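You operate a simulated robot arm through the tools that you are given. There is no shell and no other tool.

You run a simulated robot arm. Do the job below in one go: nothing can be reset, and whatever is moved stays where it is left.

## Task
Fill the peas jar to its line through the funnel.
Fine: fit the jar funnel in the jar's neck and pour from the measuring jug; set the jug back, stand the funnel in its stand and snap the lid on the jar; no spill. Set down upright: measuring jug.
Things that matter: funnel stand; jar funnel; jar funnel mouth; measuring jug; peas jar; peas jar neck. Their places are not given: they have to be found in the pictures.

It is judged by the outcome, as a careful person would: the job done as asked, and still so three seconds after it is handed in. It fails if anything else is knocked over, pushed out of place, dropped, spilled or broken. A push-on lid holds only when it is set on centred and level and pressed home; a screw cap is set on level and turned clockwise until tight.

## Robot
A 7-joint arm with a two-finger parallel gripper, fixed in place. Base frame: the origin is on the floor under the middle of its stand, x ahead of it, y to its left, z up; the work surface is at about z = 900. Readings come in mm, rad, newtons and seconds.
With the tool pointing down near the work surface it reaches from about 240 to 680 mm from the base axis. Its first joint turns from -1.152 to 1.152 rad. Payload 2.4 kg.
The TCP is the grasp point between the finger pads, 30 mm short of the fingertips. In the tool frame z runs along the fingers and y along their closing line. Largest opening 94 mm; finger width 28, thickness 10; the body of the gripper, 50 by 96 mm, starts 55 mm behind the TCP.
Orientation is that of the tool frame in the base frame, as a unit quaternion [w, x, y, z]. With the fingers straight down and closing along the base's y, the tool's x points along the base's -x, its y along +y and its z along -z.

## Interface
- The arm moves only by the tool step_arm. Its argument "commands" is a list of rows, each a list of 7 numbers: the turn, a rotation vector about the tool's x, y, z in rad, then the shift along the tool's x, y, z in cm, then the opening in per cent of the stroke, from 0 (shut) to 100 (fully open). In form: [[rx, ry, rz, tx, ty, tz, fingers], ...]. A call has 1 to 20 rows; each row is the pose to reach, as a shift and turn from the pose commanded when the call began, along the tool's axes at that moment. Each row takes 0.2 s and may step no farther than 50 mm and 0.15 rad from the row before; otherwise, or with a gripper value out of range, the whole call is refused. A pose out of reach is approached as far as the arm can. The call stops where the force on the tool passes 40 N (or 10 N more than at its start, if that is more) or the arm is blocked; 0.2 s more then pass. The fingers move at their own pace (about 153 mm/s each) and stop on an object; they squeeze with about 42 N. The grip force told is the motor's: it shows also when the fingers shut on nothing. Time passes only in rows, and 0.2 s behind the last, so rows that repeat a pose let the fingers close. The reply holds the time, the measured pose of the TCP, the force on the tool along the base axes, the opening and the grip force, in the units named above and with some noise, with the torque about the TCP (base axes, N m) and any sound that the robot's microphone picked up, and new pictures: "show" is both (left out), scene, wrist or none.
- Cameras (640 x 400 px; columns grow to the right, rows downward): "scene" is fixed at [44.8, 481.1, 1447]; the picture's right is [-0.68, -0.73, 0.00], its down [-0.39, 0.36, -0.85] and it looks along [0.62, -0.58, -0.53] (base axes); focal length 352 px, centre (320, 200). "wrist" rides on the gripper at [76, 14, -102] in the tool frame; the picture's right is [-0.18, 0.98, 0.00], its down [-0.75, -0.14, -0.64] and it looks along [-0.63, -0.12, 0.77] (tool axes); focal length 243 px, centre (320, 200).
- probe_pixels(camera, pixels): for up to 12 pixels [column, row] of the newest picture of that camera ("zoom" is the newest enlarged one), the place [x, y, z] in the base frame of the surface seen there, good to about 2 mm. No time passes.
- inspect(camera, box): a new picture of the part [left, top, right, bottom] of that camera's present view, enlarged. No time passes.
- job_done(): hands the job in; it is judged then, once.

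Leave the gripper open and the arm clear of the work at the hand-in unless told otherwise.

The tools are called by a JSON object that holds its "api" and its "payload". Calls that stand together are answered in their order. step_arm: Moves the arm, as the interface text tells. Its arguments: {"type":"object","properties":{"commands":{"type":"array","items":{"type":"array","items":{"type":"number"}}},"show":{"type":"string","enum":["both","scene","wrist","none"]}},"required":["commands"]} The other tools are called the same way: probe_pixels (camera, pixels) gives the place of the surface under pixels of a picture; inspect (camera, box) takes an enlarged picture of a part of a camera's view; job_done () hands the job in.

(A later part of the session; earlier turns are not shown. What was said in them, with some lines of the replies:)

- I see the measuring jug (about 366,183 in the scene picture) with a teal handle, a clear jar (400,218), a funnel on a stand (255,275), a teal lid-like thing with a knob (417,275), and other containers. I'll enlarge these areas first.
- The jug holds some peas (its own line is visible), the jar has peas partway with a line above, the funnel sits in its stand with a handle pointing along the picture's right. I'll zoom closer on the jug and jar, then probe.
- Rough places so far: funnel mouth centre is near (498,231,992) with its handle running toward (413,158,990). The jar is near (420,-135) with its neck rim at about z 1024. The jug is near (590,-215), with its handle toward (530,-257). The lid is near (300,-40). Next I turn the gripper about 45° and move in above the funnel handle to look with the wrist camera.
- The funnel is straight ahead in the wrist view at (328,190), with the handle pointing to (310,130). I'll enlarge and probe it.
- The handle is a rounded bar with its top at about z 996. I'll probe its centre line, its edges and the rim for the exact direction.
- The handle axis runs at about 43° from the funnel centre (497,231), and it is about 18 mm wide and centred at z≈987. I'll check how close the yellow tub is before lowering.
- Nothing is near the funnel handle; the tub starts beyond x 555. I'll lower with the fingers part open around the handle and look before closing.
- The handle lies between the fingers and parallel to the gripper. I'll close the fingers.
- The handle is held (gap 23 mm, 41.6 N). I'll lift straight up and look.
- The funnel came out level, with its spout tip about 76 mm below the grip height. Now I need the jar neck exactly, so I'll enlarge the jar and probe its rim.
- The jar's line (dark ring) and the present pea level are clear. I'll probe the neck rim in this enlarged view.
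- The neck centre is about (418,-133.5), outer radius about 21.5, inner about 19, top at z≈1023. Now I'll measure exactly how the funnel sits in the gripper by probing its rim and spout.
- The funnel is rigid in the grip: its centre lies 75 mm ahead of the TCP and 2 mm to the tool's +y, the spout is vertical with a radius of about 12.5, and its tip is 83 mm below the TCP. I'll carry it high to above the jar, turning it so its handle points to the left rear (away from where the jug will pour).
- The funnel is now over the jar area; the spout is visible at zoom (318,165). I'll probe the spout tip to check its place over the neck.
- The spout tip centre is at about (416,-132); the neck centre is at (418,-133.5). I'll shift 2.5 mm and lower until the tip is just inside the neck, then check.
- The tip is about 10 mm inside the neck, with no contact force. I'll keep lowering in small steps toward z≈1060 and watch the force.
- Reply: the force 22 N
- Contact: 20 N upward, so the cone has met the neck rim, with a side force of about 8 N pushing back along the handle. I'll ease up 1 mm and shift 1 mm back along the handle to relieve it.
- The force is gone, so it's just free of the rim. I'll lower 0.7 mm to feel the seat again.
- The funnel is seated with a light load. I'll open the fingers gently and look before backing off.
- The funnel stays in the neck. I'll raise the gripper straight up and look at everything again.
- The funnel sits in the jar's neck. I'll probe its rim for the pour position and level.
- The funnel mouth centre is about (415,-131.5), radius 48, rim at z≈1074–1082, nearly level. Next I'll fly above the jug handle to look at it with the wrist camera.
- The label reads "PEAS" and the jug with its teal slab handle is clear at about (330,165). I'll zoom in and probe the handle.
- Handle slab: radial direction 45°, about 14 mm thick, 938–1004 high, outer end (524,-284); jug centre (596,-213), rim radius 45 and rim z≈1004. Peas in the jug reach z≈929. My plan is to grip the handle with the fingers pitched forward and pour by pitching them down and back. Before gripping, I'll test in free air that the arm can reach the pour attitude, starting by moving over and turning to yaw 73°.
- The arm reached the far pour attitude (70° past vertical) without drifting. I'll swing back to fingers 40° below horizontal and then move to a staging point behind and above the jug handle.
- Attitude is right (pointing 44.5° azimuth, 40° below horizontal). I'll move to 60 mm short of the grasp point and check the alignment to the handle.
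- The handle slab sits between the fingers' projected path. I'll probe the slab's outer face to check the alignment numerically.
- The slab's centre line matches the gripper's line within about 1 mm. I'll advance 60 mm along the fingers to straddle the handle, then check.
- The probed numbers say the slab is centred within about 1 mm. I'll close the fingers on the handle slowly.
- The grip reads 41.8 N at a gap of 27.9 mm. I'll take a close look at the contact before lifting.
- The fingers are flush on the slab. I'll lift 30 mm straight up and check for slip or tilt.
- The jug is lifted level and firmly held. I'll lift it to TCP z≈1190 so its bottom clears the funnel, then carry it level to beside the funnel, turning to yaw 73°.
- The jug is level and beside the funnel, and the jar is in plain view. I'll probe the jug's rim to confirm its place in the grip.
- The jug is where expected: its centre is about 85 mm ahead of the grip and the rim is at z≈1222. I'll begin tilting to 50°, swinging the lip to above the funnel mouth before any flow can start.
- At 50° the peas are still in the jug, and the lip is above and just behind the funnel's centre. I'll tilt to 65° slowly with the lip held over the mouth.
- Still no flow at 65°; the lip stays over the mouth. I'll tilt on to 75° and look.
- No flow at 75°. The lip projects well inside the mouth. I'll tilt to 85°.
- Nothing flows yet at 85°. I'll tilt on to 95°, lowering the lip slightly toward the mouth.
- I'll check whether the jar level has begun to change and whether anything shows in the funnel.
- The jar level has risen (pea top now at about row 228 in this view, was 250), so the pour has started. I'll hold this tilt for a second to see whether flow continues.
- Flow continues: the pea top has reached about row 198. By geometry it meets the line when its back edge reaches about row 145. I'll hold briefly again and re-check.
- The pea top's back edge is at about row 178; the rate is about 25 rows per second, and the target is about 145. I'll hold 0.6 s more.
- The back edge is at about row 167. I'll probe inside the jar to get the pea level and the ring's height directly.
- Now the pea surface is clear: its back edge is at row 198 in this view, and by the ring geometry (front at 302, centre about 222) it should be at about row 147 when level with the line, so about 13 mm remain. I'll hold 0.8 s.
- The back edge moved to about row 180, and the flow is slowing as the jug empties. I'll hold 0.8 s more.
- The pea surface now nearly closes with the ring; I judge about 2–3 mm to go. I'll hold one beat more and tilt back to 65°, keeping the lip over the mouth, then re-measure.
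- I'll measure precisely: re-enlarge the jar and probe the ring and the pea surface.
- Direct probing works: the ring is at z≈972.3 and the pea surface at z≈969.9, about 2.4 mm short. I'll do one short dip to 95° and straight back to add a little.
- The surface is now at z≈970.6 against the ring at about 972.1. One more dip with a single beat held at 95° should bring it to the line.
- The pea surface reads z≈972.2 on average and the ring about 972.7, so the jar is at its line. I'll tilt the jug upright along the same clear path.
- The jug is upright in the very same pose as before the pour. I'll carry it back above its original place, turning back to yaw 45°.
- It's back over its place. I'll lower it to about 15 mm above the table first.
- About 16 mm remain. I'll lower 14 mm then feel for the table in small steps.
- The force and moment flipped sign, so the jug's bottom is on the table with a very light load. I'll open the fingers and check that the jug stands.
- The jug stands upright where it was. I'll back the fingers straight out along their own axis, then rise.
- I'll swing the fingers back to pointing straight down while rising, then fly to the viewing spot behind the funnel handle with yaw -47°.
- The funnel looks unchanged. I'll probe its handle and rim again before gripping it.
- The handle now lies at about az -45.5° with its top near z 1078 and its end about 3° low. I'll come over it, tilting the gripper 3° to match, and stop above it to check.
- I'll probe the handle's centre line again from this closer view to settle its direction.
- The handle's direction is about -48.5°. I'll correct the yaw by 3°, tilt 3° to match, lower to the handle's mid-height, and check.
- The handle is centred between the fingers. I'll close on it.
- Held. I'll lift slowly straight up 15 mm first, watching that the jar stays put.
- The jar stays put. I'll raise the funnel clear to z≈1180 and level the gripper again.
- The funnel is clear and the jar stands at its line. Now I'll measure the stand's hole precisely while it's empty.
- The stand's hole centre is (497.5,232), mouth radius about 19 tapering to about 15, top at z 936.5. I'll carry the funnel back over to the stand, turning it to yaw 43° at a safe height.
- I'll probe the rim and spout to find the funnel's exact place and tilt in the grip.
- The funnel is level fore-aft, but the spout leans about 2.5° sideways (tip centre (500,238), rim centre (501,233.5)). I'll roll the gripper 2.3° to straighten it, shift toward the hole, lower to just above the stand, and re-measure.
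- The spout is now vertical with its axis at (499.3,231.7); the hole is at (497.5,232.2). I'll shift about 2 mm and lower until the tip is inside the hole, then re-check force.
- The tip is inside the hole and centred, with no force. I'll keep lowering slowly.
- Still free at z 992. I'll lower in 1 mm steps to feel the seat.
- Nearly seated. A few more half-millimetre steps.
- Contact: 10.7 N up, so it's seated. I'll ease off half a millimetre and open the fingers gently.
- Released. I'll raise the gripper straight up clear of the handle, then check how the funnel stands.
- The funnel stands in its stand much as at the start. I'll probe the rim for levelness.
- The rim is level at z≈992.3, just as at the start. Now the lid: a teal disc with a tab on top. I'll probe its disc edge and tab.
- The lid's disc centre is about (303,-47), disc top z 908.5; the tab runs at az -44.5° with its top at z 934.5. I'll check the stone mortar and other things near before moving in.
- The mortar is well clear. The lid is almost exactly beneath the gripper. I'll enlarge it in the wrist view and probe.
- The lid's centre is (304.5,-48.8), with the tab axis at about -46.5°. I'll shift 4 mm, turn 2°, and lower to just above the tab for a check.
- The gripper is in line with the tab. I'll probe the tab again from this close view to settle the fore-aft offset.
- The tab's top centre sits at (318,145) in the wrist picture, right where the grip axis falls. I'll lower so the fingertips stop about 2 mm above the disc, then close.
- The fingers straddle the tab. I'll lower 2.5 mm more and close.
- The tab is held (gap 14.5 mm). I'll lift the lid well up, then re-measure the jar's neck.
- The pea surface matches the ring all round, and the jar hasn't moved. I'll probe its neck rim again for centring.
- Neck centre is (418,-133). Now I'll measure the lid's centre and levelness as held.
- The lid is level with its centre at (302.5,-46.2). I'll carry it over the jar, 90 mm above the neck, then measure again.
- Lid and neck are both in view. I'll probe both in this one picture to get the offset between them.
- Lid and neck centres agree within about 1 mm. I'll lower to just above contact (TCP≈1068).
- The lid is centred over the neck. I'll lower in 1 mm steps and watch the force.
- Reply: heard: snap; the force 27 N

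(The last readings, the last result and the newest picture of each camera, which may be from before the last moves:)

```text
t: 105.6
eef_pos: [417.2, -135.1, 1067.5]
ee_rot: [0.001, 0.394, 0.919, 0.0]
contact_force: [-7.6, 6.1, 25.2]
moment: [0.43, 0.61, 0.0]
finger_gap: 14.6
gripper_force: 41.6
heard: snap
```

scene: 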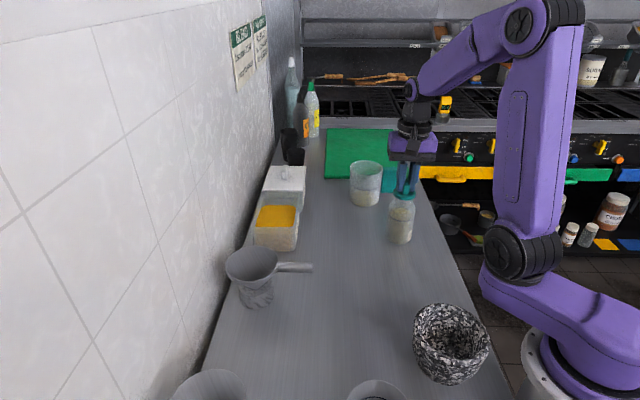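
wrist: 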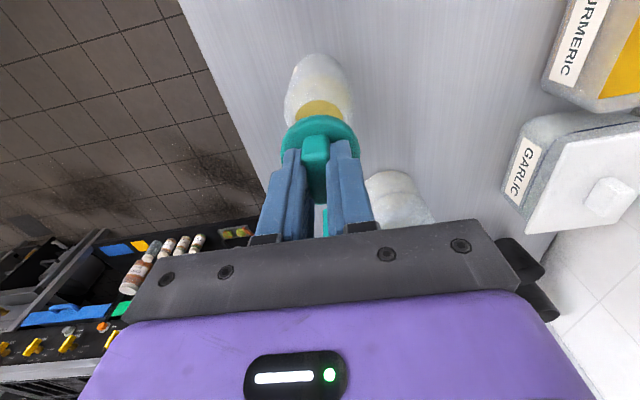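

A "snap" was heard, with 25 N upward force. I'll look at how the lid sits.

{"api": "inspect", "payload": {"camera": "scene", "box": [375, 170, 430, 235]}}

{"api": "step_arm", "payload": {"commands": [[0, 0, 0, 0, 0, 0, 0]], "show": "both"}}

{"api": "inspect", "payload": {"camera": "scene", "box": [375, 170, 430, 235]}}

```text
6.15 times, centred on (402, 202) of scene
```

zoom: 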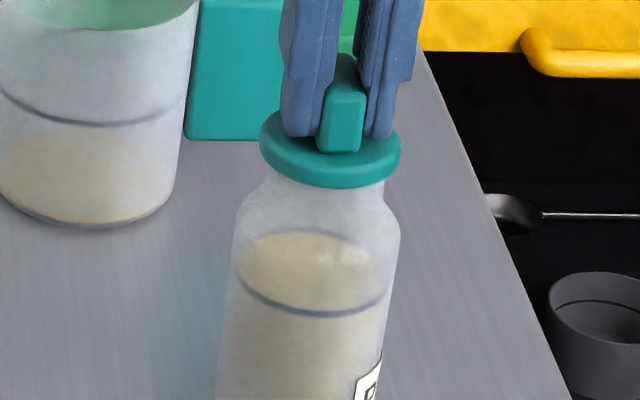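

```text
t: 106.0
eef_pos: [417.4, -135.0, 1067.4]
ee_rot: [0.001, 0.394, 0.919, 0.0]
contact_force: [-5.9, 6.6, 26.8]
moment: [0.38, 0.43, -0.01]
finger_gap: 14.6
gripper_force: 41.9
```

scene: 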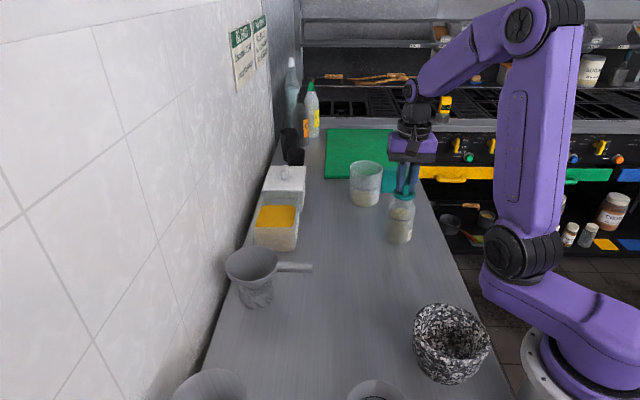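
wrist: 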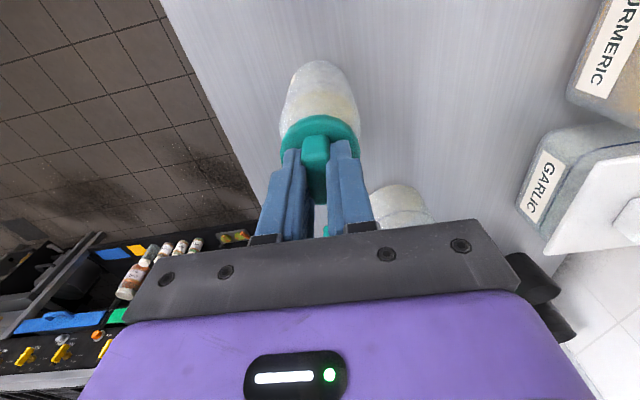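

```text
6.15 times, centred on (402, 202) of scene
```

zoom: 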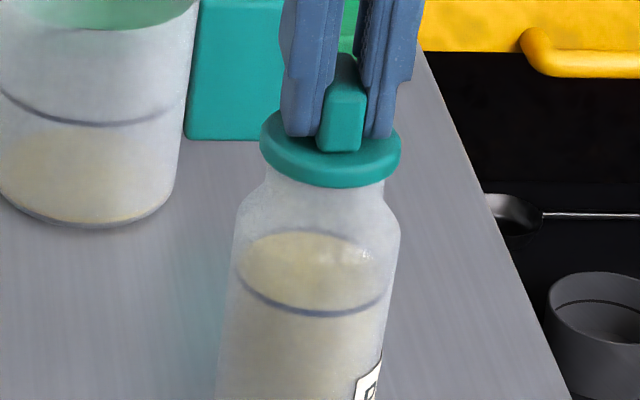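

The lid sits flat and centred after the snap. I'll ease the arm up about 1 mm to take the load off before letting go.

{"api": "step_arm", "payload": {"commands": [[0, 0, 0, 0, 0, -0.05, 0], [0, 0, 0, 0, 0, -0.12, 0], [0, 0, 0, 0, 0, -0.12, 0]], "show": "none"}}

```text
t: 106.8
eef_pos: [417.2, -135.2, 1067.1]
ee_rot: [0.001, 0.394, 0.919, 0.001]
contact_force: [-0.2, 1.9, 7.9]
moment: [-0.07, -0.11, 0.07]
finger_gap: 14.6
gripper_force: 42.3
```

Load is down to 8 N. I'll ease another 0.4 mm and open the fingers.

{"api": "step_arm", "payload": {"commands": [[0, 0, 0, 0, 0, -0.04, 0], [0, 0, 0, 0, 0, -0.04, 0], [0, 0, 0, 0, 0, -0.04, 20], [0, 0, 0, 0, 0, -0.04, 28], [0, 0, 0, 0, 0, -0.04, 40], [0, 0, 0, 0, 0, -0.04, 50], [0, 0, 0, 0, 0, -0.04, 50]], "show": "both"}}

{"api": "inspect", "payload": {"camera": "scene", "box": [375, 170, 430, 235]}}

```text
t: 108.4
eef_pos: [417.6, -133.3, 1068.2]
ee_rot: [0.0, 0.395, 0.919, 0.0]
contact_force: [-0.7, 0.0, 0.4]
moment: [0.0, -0.04, 0.02]
finger_gap: 47.1
gripper_force: 0.1
```

scene: 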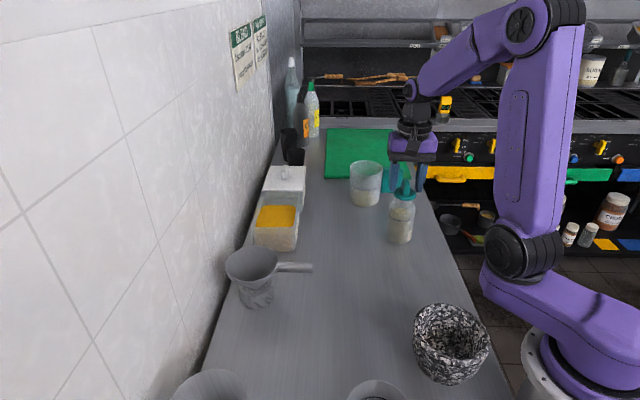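
wrist: 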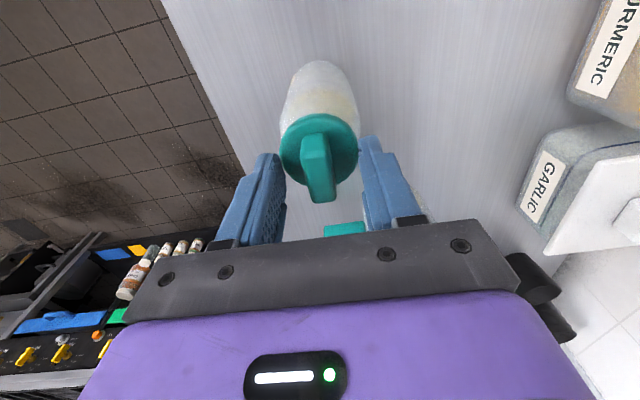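

```text
6.15 times, centred on (402, 202) of scene
```

zoom: 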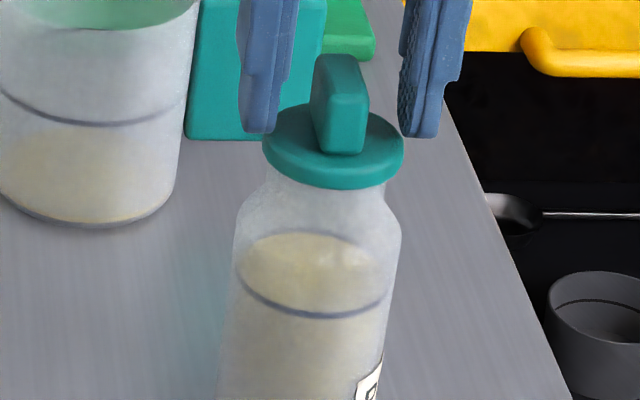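

The lid stays on. I'll raise the gripper straight up and then check the lid's level by probing.

{"api": "step_arm", "payload": {"commands": [[0, 0, 0, 0, 0, -1.0, 50], [0, 0, 0, 0, 0, -3.5, 50], [0, 0, 0, 0, 0, -7.5, 50], [0, 0, 0, 0, 0, -12.0, 60], [0, 0, 0, 3.0, 0, -15.0, 80], [0, 0, 0, 7.5, 0, -16.0, 90], [0, 0, 0, 12.0, 0, -17.0, 100], [0, 0, 0, 12.0, 0, -17.0, 100]], "show": "both"}}

{"api": "inspect", "payload": {"camera": "scene", "box": [375, 180, 430, 250]}}

```text
t: 110.2
eef_pos: [332.3, -49.0, 1236.0]
ee_rot: [0.001, 0.394, 0.919, 0.001]
contact_force: [0.0, 0.7, -0.2]
moment: [0.0, 0.02, 0.0]
finger_gap: 94.0
gripper_force: 0.0
```

scene: 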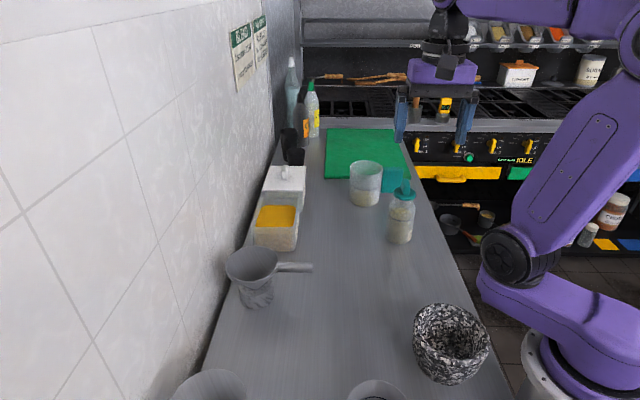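
wrist: 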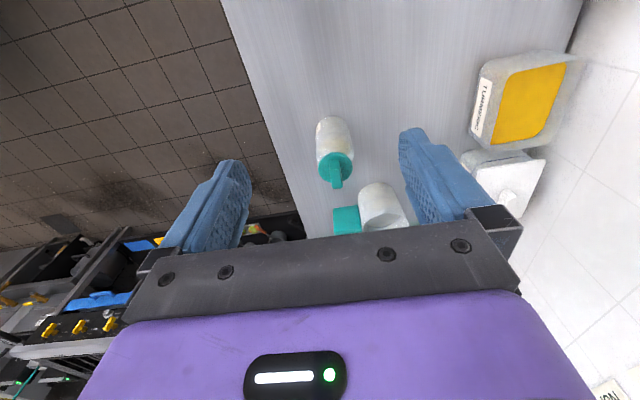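

```text
5.71 times, centred on (402, 215) of scene
```

zoom: 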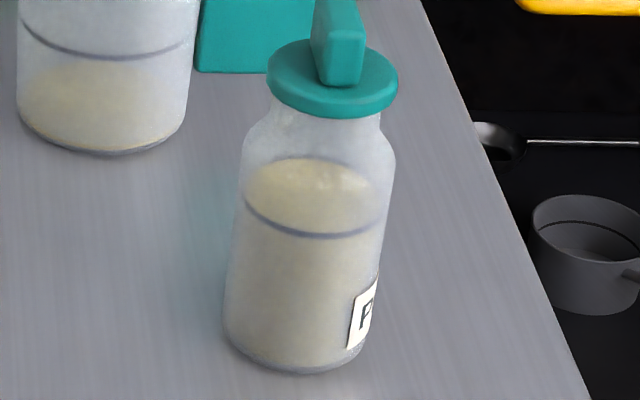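

{"api": "probe_pixels", "payload": {"camera": "zoom", "pixels": [[275, 65], [285, 85], [310, 98], [340, 102], [370, 97], [390, 82], [395, 68], [280, 50], [300, 45], [385, 60], [300, 75], [380, 78]]}}

{"api": "probe_pixels", "payload": {"camera": "wrist", "pixels": [[318, 165], [353, 165], [335, 153], [325, 180], [348, 180], [322, 155], [350, 157], [336, 188], [330, 170], [345, 170], [360, 192], [402, 210]]}}

{"api": "inspect", "payload": {"camera": "scene", "box": [330, 140, 450, 260]}}

```text
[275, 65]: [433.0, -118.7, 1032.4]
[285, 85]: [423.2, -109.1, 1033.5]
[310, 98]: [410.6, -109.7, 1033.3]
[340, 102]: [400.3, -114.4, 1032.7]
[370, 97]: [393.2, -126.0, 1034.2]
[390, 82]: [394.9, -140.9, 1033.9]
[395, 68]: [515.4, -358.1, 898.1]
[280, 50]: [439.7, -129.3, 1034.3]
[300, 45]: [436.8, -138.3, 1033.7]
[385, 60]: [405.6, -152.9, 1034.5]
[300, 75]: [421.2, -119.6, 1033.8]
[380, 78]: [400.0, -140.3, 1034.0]
```

```text
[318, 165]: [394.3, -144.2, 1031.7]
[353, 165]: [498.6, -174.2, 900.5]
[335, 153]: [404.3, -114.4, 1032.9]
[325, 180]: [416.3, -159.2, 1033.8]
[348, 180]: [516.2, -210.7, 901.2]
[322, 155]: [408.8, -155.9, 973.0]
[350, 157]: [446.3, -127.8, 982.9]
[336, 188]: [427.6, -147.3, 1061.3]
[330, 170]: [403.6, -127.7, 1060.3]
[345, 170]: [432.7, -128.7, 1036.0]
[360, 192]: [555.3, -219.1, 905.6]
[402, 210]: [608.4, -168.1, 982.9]
```

```text
3.33 times, centred on (390, 200) of scene
```

zoom: 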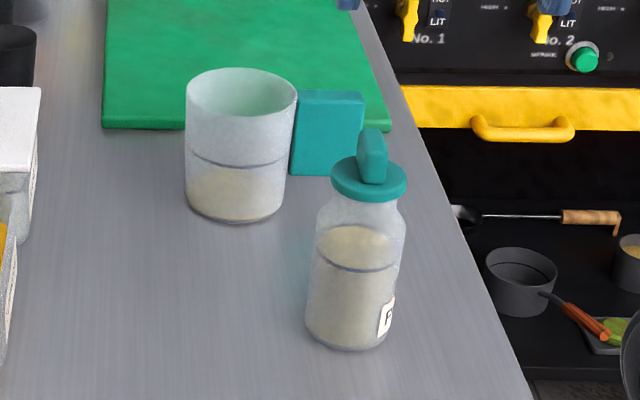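

The lid's top reads 1032.4–1034.5 all round, so it is level and centred on the neck, and the snap was heard. The jug, funnel and jar all stand in place with no spill in sight. I'll back the arm further away, let time pass, and take a last look.

{"api": "step_arm", "payload": {"commands": [[0, 0, 0, 2, 0, -1.5, 100], [0, 0, 0, 4, 0, -3, 100], [0, 0, 0, 4, 0, -3, 100], [0, 0, 0, 4, 0, -3, 100], [0, 0, 0, 4, 0, -3, 100], [0, 0, 0, 4, 0, -3, 100]], "show": "both"}}

{"api": "inspect", "payload": {"camera": "scene", "box": [210, 140, 450, 320]}}

{"api": "inspect", "payload": {"camera": "scene", "box": [370, 170, 440, 250]}}

```text
t: 111.6
eef_pos: [305.2, -20.7, 1265.2]
ee_rot: [-0.001, 0.395, 0.919, 0.0]
contact_force: [-0.5, -0.1, 0.3]
moment: [0.04, 0.01, 0.03]
finger_gap: 94.1
gripper_force: 0.0
```

scene: 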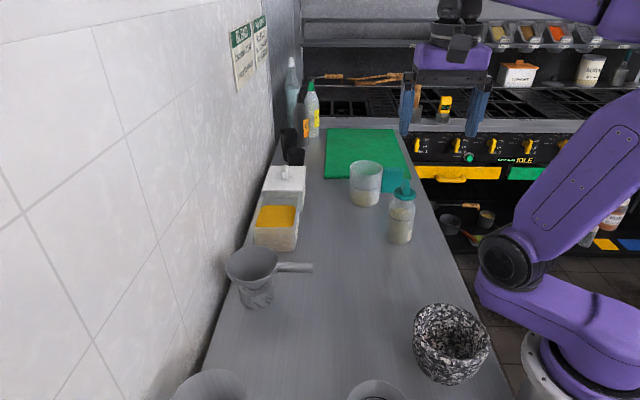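
wrist: 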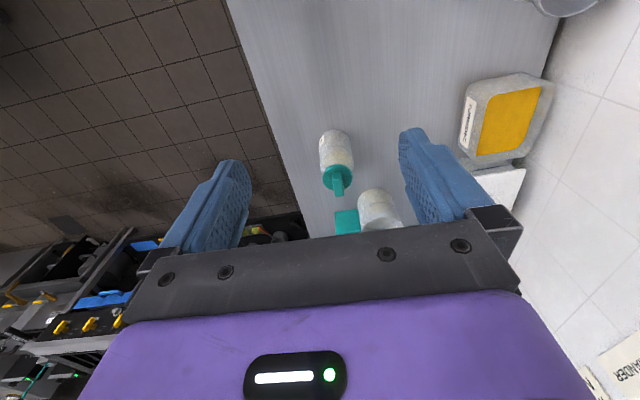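

```text
2.22 times, centred on (330, 230) of scene
```

zoom: 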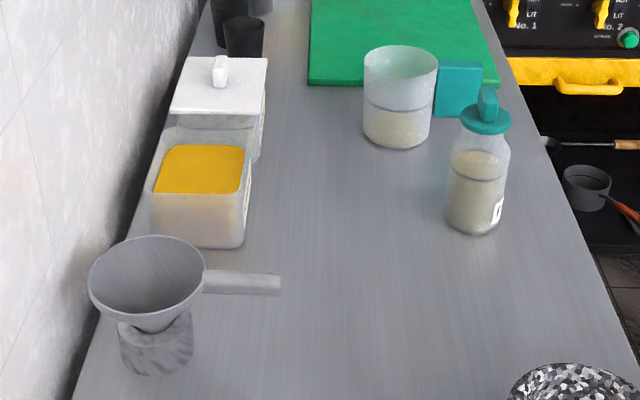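

```text
5.00 times, centred on (405, 210) of scene
```

zoom: 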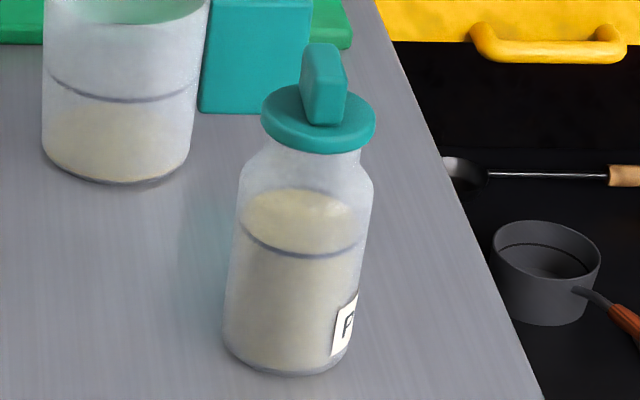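

Everything checks out: the jar is filled to its line with the lid snapped on, level and centred. The jug is upright in its old place, the funnel is level in its stand, the table is clean, and the gripper is open and clear. I'm handing in the job.

{"api": "job_done", "payload": {}}

```text
The job is handed in.
```

The peas jar is filled to its line through the funnel, and I've handed the job in.

- **Jar:** in the last measurement the pea surface was about half a millimetre below the line, which is within measuring error. The lid snapped on audibly and sits level and centred on the neck.
- **Jug:** it stands upright in its old place with the leftover peas still in it.
- **Funnel:** it is back in its stand, with its rim level at the same height as at the start.
- **Spills:** I saw no peas on the table, and nothing else was knocked or moved.

The gripper is open and the arm is clear of the work.
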